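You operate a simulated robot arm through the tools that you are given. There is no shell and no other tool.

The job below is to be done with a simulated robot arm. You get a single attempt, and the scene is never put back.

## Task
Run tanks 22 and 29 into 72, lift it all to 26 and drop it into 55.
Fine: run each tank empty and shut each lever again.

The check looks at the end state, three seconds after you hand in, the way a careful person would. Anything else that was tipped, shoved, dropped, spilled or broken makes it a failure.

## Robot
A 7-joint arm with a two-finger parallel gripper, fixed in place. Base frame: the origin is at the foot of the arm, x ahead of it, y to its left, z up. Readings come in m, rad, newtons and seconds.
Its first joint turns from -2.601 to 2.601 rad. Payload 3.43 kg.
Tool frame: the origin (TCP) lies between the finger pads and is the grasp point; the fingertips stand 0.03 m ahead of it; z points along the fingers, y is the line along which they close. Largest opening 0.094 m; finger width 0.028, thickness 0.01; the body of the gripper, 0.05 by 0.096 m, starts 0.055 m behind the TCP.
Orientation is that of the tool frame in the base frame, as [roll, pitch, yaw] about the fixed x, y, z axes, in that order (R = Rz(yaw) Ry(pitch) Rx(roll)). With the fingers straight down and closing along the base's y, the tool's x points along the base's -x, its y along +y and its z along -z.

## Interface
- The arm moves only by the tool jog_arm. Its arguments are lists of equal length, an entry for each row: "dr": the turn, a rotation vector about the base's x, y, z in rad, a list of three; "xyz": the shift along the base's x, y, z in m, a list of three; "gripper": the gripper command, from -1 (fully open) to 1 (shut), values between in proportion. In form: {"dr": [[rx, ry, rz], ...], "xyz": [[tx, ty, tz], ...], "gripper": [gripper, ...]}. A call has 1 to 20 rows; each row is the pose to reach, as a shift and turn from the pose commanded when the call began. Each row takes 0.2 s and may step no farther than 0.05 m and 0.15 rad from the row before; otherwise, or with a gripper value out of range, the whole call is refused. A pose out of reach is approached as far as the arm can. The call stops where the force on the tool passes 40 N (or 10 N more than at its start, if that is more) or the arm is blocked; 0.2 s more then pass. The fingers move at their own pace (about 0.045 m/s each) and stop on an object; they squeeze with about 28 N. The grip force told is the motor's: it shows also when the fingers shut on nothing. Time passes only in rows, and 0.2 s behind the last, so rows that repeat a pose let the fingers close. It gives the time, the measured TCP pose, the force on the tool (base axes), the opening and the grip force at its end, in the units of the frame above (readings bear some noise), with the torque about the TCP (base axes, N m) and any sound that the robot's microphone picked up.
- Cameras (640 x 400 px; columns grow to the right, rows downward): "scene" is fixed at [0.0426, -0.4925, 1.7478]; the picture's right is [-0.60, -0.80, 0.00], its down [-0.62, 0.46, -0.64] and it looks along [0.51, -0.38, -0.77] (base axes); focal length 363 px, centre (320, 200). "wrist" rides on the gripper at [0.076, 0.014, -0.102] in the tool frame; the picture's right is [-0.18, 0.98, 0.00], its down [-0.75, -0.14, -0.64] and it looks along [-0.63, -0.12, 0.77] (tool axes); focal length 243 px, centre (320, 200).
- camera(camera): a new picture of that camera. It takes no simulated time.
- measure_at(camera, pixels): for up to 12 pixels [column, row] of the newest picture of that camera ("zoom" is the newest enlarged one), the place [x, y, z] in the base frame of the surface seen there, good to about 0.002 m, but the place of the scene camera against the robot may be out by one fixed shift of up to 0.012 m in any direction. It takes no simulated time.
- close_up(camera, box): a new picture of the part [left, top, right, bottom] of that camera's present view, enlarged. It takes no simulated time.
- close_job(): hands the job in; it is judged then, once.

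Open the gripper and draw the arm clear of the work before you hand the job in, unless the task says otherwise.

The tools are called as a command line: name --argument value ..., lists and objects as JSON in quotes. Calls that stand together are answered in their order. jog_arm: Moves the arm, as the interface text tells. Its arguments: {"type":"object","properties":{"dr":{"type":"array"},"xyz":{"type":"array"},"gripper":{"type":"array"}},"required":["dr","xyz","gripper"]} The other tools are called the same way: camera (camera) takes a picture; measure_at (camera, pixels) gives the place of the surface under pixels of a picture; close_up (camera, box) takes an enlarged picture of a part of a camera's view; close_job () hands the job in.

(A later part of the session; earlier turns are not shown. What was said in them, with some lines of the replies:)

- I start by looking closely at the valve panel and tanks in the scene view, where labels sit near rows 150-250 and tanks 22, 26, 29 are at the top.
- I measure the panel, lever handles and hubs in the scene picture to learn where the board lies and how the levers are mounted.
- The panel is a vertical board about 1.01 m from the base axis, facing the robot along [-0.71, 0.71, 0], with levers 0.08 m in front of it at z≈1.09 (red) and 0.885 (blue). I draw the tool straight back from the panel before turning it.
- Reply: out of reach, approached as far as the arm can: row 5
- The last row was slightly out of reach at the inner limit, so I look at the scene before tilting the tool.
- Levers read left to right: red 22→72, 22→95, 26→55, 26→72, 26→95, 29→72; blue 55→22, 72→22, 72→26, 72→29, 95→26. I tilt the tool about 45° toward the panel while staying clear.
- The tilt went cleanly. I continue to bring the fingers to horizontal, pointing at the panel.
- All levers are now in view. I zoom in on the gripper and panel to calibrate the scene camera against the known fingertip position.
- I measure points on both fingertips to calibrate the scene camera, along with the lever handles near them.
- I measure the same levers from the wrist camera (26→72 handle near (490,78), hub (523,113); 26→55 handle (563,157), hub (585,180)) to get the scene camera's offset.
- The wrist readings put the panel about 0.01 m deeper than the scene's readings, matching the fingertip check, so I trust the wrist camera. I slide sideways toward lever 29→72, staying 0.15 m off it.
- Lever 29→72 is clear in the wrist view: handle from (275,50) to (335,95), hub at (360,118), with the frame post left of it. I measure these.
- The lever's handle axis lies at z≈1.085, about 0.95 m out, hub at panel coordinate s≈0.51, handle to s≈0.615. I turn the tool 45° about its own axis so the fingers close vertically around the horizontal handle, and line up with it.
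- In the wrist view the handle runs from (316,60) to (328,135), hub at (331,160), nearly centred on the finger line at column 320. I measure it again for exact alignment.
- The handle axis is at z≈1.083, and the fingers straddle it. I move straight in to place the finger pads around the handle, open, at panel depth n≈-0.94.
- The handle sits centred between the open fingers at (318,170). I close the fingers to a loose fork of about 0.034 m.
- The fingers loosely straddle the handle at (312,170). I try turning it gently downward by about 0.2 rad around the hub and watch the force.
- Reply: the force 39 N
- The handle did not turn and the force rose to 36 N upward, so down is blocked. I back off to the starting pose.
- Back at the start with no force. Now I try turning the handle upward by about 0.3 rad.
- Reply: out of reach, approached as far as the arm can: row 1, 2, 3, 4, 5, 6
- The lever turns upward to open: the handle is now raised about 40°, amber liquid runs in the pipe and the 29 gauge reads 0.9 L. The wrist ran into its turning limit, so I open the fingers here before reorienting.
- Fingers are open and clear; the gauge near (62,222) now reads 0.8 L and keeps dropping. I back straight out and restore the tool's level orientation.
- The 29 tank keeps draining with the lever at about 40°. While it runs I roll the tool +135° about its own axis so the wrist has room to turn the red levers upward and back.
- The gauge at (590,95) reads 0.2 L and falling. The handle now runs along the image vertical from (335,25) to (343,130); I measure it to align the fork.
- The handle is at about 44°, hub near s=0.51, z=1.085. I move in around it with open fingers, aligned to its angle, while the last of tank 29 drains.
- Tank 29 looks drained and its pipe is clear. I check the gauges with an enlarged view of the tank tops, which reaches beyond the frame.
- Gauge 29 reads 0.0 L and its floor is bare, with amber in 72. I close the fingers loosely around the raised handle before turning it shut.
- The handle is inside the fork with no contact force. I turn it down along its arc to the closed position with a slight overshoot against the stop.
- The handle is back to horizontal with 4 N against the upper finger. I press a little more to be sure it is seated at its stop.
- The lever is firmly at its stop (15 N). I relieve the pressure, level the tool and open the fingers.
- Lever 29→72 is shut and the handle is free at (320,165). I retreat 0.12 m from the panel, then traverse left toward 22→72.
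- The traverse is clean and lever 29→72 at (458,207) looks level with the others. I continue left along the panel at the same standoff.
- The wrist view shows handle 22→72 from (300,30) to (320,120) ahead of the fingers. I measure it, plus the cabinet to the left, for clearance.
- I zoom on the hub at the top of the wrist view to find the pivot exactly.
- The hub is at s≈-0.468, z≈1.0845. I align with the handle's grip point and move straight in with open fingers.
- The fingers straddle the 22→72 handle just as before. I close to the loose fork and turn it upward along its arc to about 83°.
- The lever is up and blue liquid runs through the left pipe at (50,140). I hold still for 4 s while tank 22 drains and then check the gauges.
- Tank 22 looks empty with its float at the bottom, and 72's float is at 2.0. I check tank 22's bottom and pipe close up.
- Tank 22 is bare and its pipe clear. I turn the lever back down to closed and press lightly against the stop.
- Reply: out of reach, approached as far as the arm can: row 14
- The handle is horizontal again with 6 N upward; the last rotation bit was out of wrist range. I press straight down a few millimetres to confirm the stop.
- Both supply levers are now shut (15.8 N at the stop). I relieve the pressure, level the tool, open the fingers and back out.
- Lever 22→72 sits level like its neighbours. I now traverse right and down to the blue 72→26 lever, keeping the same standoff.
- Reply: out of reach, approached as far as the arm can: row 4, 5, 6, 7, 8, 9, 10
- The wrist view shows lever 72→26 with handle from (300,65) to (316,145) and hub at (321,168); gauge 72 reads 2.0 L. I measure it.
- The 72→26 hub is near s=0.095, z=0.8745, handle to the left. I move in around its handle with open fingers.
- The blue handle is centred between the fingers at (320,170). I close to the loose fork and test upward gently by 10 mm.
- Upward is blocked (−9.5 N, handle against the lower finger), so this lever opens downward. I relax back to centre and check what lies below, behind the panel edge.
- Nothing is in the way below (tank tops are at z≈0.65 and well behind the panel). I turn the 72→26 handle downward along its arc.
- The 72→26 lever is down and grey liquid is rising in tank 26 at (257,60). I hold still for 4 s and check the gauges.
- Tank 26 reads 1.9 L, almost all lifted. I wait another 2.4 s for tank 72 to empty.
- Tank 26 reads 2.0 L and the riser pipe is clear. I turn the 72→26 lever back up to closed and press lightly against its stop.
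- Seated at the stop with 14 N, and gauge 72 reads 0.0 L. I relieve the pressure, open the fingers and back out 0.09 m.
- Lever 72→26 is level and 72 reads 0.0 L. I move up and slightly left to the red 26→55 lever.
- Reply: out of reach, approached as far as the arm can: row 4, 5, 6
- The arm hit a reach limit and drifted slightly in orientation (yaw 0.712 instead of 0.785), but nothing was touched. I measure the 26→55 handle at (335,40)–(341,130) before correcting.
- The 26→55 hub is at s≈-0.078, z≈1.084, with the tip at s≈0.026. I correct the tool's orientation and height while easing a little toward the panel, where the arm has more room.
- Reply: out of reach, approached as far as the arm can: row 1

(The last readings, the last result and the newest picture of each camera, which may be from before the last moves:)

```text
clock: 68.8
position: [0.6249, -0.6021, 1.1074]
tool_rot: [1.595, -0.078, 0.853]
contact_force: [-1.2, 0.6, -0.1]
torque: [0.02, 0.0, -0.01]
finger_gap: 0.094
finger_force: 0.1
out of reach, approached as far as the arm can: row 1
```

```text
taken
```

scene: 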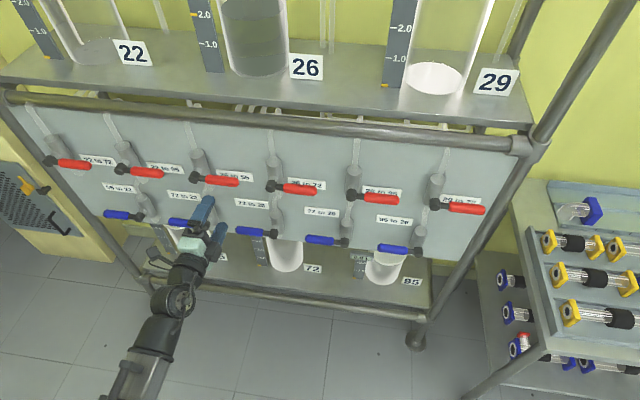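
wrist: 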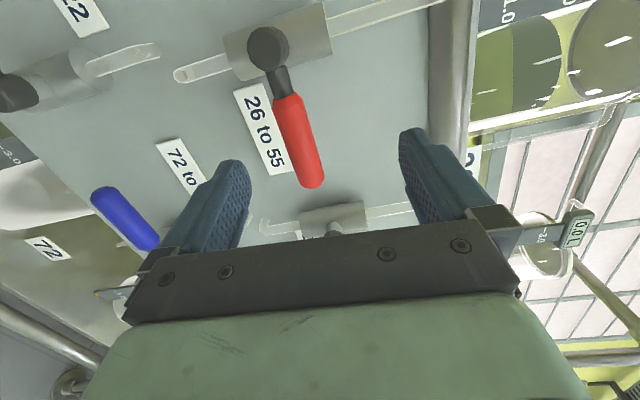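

The correction stacked on the earlier commanded pose, so the arm is now fully back in reach but over-rotated (yaw 0.853). I undo that rotation and settle at the handle's height.

jog_arm --dr '[[-0.024, 0.01, -0.024], [-0.048, 0.021, -0.048], [-0.072, 0.031, -0.072], [-0.072, 0.031, -0.072]]' --xyz '[[-0.001, -0.002, -0.007], [-0.002, -0.004, -0.014], [-0.003, -0.0064, -0.022], [-0.003, -0.0064, -0.022]]' --gripper '[-1, -1, -1, -1]'

camera --camera "wrist"

```text
clock: 69.8
position: [0.6209, -0.6093, 1.0851]
tool_rot: [1.568, -0.005, 0.783]
contact_force: [0.0, -0.3, 0.1]
torque: [0.03, -0.01, -0.01]
finger_gap: 0.0937
finger_force: 0.0
```

```text
taken
```

wrist: 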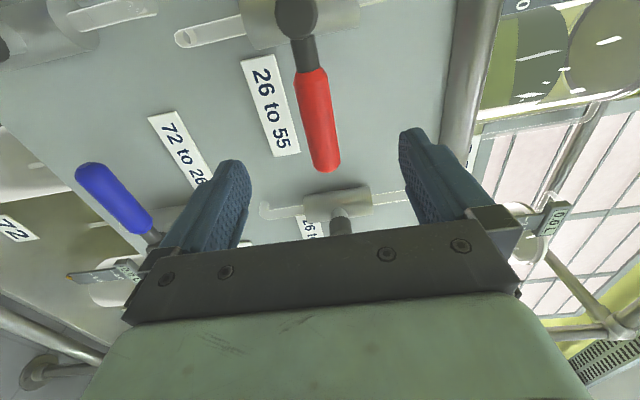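

The tool is aligned: handle 26→55 at (318,120) between the fingers. I move straight in 0.068 m to straddle it.

jog_arm --dr '[[0, 0, 0], [0, 0, 0], [0, 0, 0], [0, 0, 0]]' --xyz '[[0.018, -0.018, -0.001], [0.036, -0.036, -0.001], [0.0485, -0.0478, -0.001], [0.0485, -0.0478, -0.001]]' --gripper '[-1, -1, -1, -1]'

camera --camera "wrist"

close_up --camera "scene" --box '[120, 130, 320, 255]'

```text
clock: 70.8
position: [0.6701, -0.6577, 1.0844]
tool_rot: [1.567, -0.004, 0.782]
contact_force: [0.1, -0.1, 0.4]
torque: [0.01, 0.04, 0.03]
finger_gap: 0.0941
finger_force: 0.1
```

```text
taken
```

wrist: 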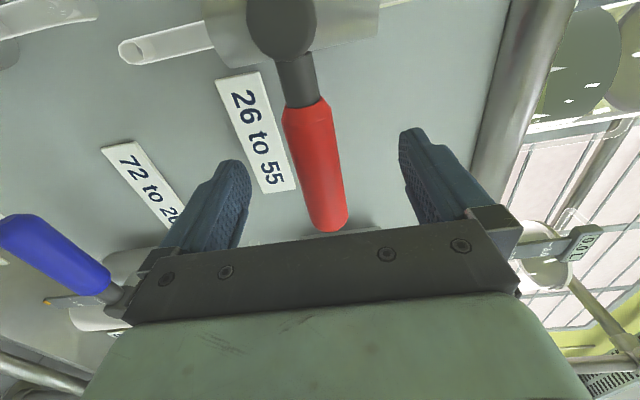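

```text
3.20 times, centred on (220, 192) of scene
```

zoom: 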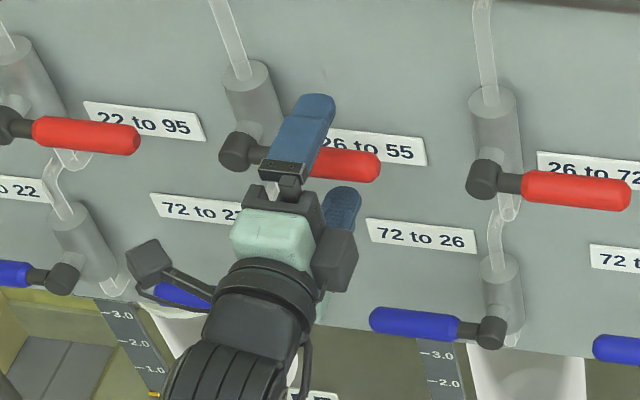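

The fingers straddle the 26→55 handle correctly. I close to the loose fork and turn it upward to about 83°.

jog_arm --dr '[[0, 0, 0], [0, 0, 0], [0, 0, 0], [0, 0, 0], [-0.0849, 0.0849, 0], [-0.1697, 0.1697, 0], [-0.2546, 0.2546, 0], [-0.3394, 0.3394, 0], [-0.4243, 0.4243, 0], [-0.5091, 0.5091, 0], [-0.594, 0.594, 0], [-0.6788, 0.6788, 0], [-0.7637, 0.7637, 0], [-0.8485, 0.8485, 0], [-0.9334, 0.9334, 0], [-1.0182, 1.0182, 0]]' --xyz '[[0, 0, 0], [0, 0, 0], [0, 0, 0], [0, 0, 0], [0.0003, 0.0003, 0.0082], [0.0014, 0.0014, 0.0163], [0.0031, 0.0031, 0.0241], [0.0055, 0.0055, 0.0316], [0.0085, 0.0085, 0.0387], [0.012, 0.012, 0.0452], [0.0161, 0.0161, 0.051], [0.0207, 0.0207, 0.0561], [0.0256, 0.0256, 0.0604], [0.0309, 0.0309, 0.0638], [0.0364, 0.0364, 0.0664], [0.0421, 0.0421, 0.0679]]' --gripper '[0.277, 0.277, 0.277, 0.277, 0.277, 0.277, 0.277, 0.277, 0.277, 0.277, 0.277, 0.277, 0.277, 0.277, 0.277, 0.277]'

camera --camera "wrist"

camera --camera "scene"

```text
clock: 74.2
position: [0.7136, -0.6146, 1.1517]
tool_rot: [1.545, 1.438, 0.761]
contact_force: [0.3, -1.2, -0.6]
torque: [-0.02, -0.01, 0.01]
finger_gap: 0.0345
finger_force: 0.6
```

```text
taken
```

wrist: 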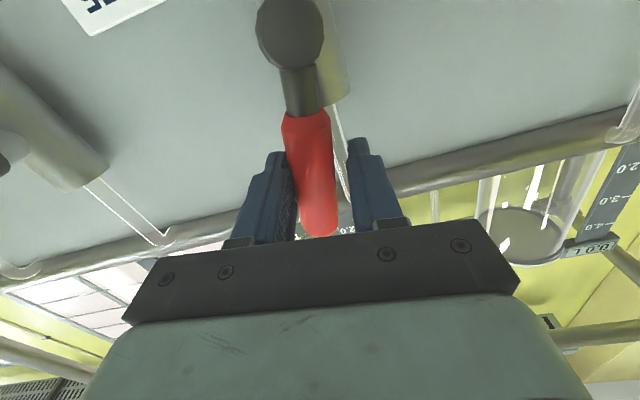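

```text
taken
```

scene: 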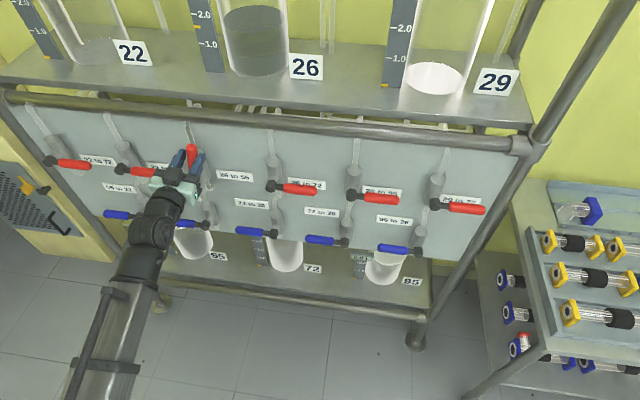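

The 26→55 lever is up and the level in tank 26 is dropping. I hold still 4 s and check.

jog_arm --dr '[[0, 0, 0], [0, 0, 0], [0, 0, 0], [0, 0, 0], [0, 0, 0], [0, 0, 0], [0, 0, 0], [0, 0, 0], [0, 0, 0], [0, 0, 0], [0, 0, 0], [0, 0, 0], [0, 0, 0], [0, 0, 0], [0, 0, 0], [0, 0, 0], [0, 0, 0], [0, 0, 0], [0, 0, 0], [0, 0, 0]]' --xyz '[[0, 0, 0], [0, 0, 0], [0, 0, 0], [0, 0, 0], [0, 0, 0], [0, 0, 0], [0, 0, 0], [0, 0, 0], [0, 0, 0], [0, 0, 0], [0, 0, 0], [0, 0, 0], [0, 0, 0], [0, 0, 0], [0, 0, 0], [0, 0, 0], [0, 0, 0], [0, 0, 0], [0, 0, 0], [0, 0, 0]]' --gripper '[0.277, 0.277, 0.277, 0.277, 0.277, 0.277, 0.277, 0.277, 0.277, 0.277, 0.277, 0.277, 0.277, 0.277, 0.277, 0.277, 0.277, 0.277, 0.277, 0.277]'

close_up --camera "scene" --box '[60, 0, 460, 30]'

close_up --camera "scene" --box '[130, 200, 330, 300]'

```text
clock: 78.4
position: [0.7145, -0.6157, 1.1523]
tool_rot: [1.547, 1.434, 0.765]
contact_force: [-0.2, 0.2, 0.8]
torque: [-0.04, 0.03, -0.02]
finger_gap: 0.0342
finger_force: 0.0
```

```text
1.60 times, centred on (260, 15) of scene
```

zoom: 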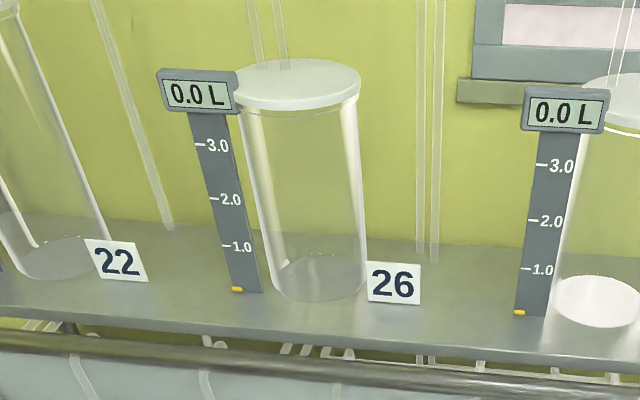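

```text
3.20 times, centred on (230, 250) of scene
```

zoom: 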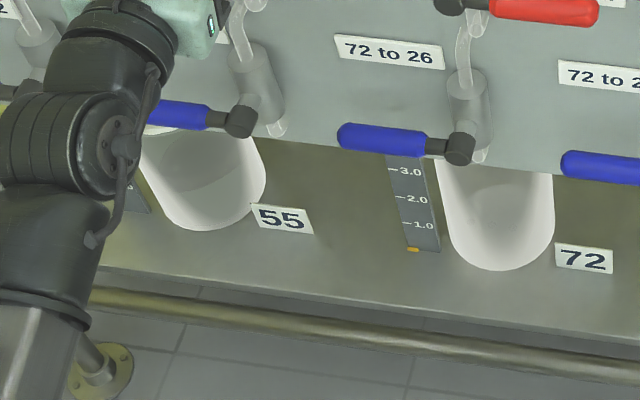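

Tank 26 reads 0.0 L with a bare floor. I wait one more second for the last drops, then turn the lever back down to closed with light pressure at the stop.

jog_arm --dr '[[0, 0, 0], [0, 0, 0], [0, 0, 0], [0, 0, 0], [0, 0, 0], [0.0849, -0.0849, 0], [0.1697, -0.1697, 0], [0.2546, -0.2546, 0], [0.3394, -0.3394, 0], [0.4243, -0.4243, 0], [0.5091, -0.5091, 0], [0.594, -0.594, 0], [0.6788, -0.6788, 0], [0.7637, -0.7637, 0], [0.8485, -0.8485, 0], [0.9334, -0.9334, 0], [1.0182, -1.0182, 0], [1.0182, -1.0182, 0], [1.0182, -1.0182, 0]]' --xyz '[[0, 0, 0], [0, 0, 0], [0, 0, 0], [0, 0, 0], [0, 0, 0], [-0.0057, -0.0057, -0.0015], [-0.0112, -0.0112, -0.0041], [-0.0165, -0.0165, -0.0075], [-0.0214, -0.0214, -0.0118], [-0.026, -0.026, -0.0169], [-0.0301, -0.0301, -0.0227], [-0.0336, -0.0336, -0.0292], [-0.0366, -0.0366, -0.0363], [-0.039, -0.039, -0.0438], [-0.0407, -0.0407, -0.0516], [-0.0418, -0.0418, -0.0597], [-0.0421, -0.0421, -0.0679], [-0.0421, -0.0421, -0.0739], [-0.0421, -0.0421, -0.0799]]' --gripper '[0.277, 0.277, 0.277, 0.277, 0.277, 0.277, 0.277, 0.277, 0.277, 0.277, 0.277, 0.277, 0.277, 0.277, 0.277, 0.277, 0.277, 0.277, 0.277]'

camera --camera "wrist"

camera --camera "scene"

```text
clock: 82.4
position: [0.6731, -0.6572, 1.0749]
tool_rot: [1.564, -0.004, 0.783]
contact_force: [5.0, 1.0, 18.9]
torque: [-0.02, -0.19, -0.15]
finger_gap: 0.0439
finger_force: 8.7
```

```text
taken
```

wrist: 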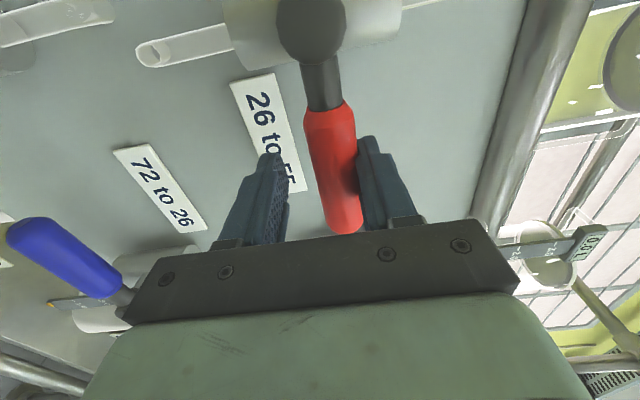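

```text
taken
```

scene: 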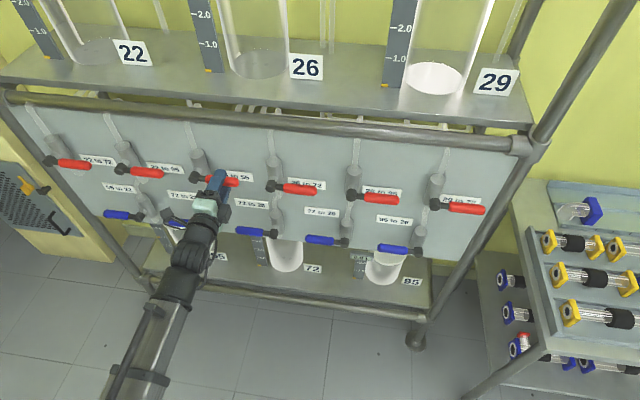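

The 26→55 lever is seated at its stop with 19 N. I relieve the pressure, open the fingers and back out.

jog_arm --dr '[[0, 0, 0], [0, 0, 0], [0, 0, 0], [0, 0, 0], [0, 0, 0], [0, 0, 0], [0, 0, 0], [0, 0, 0], [0, 0, 0]]' --xyz '[[0, 0, 0.006], [0, 0, 0.0115], [0, 0, 0.0115], [0, 0, 0.0115], [0, 0, 0.0115], [-0.014, 0.014, 0.0115], [-0.028, 0.028, 0.0115], [-0.042, 0.042, 0.0115], [-0.05, 0.05, 0.0115]]' --gripper '[0.277, 0.277, -1, -1, -1, -1, -1, -1, -1]'

camera --camera "wrist"

camera --camera "scene"

```text
clock: 84.4
position: [0.6204, -0.6086, 1.083]
tool_rot: [1.569, -0.004, 0.781]
contact_force: [0.2, -0.1, 0.0]
torque: [-0.01, 0.02, 0.03]
finger_gap: 0.0939
finger_force: 0.0
```

```text
taken
```

wrist: 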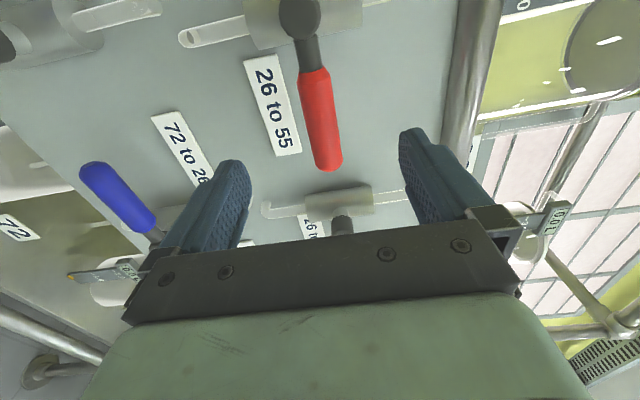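

```text
taken
```

scene: 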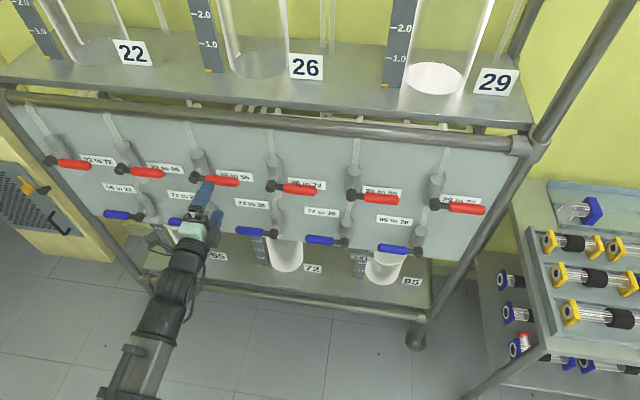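

Lever 26→55 is free and level at (318,120). I draw the arm to the right and farther back so the whole panel can be inspected.

jog_arm --dr '[[0, 0, 0], [0, 0, 0], [0, 0, 0], [0, 0, 0], [0, 0, 0], [0, 0, 0], [0, 0, 0], [0, 0, 0], [0, 0, 0], [0, 0, 0]]' --xyz '[[-0.0273, -0.0273, 0], [-0.0546, -0.0546, 0], [-0.0819, -0.0819, 0], [-0.1192, -0.0992, 0], [-0.1565, -0.1165, 0], [-0.1938, -0.1338, 0], [-0.2311, -0.1511, 0], [-0.2684, -0.1684, 0], [-0.3057, -0.1857, 0], [-0.343, -0.203, 0]]' --gripper '[-1, -1, -1, -1, -1, -1, -1, -1, -1, -1]'

camera --camera "scene"

close_up --camera "scene" --box '[20, 130, 260, 280]'

close_up --camera "scene" --box '[250, 130, 490, 280]'

close_up --camera "scene" --box '[0, 0, 540, 60]'

```text
clock: 86.6
position: [0.2778, -0.8094, 1.0867]
tool_rot: [1.568, -0.004, 0.784]
contact_force: [-0.8, -0.2, 0.6]
torque: [0.0, 0.0, -0.01]
finger_gap: 0.0942
finger_force: 0.0
```

```text
taken
```

scene: 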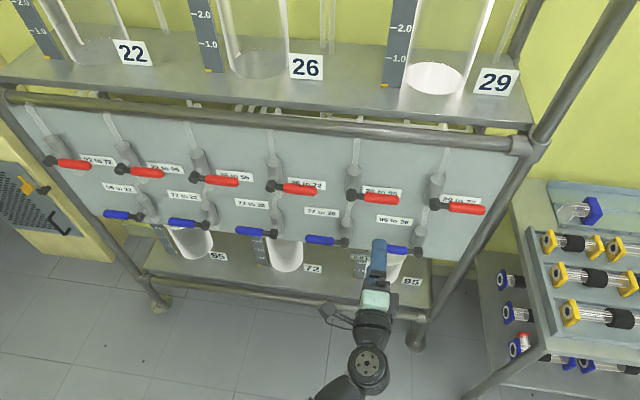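

```text
2.67 times, centred on (140, 205) of scene
```

zoom: 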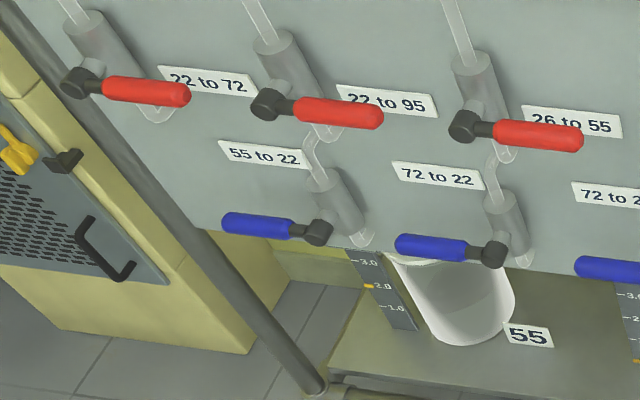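

```text
2.67 times, centred on (370, 205) of scene
```

zoom: 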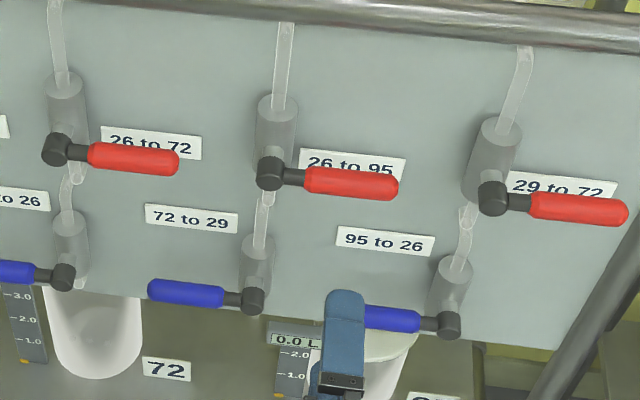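

```text
1.19 times, centred on (270, 30) of scene
```

zoom: 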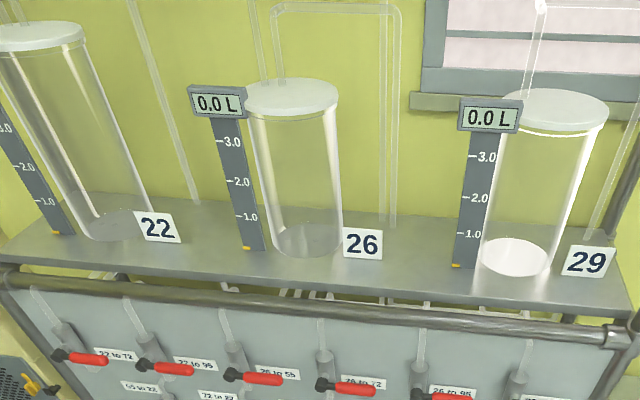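

All gauges check out: 22, 26, 29 and 72 are at 0.0, 55's float is at 2.0, and every lever (including 22→72, 29→72, 72→26, 26→55) lies level like its untouched neighbours. The gripper is open and 0.17 m clear of the panel, so I hand in.

close_job

```text
The job is handed in.
```

The job is done and handed in: everything from tanks 22 and 29 went into 72, was lifted to 26 and dropped into 55.

- **Levels at hand-in:** The displays on 26, 29 and 72 read 0.0 L. Tank 22's display was out of camera view, but its float was at the bottom and its floor bare. Tank 55's float stood at 2.0, which matches the 2.0 L that passed through 26.
- **Levers:** I shut 29→72, 22→72, 72→26 and 26→55 after use and pressed each against its stop. In the last pictures they lay level with the levers I never touched.
- **29→72 opening:** I opened this one only about 45° because the wrist reached its turning limit. The tank still ran fully empty through it.
- **Finding the turning direction:** On 29→72 and 72→26 I first pressed the wrong way against the stop, with about 36 N and 10 N. Neither lever moved and I saw no damage.

Some moves were flagged out of reach, and once the tool tilted slightly near the 26→55 lever. I corrected it, and the forces showed no contact at that point. I saw nothing spilled or knocked. The gripper is open and the arm stands about 0.17 m clear of the panel.
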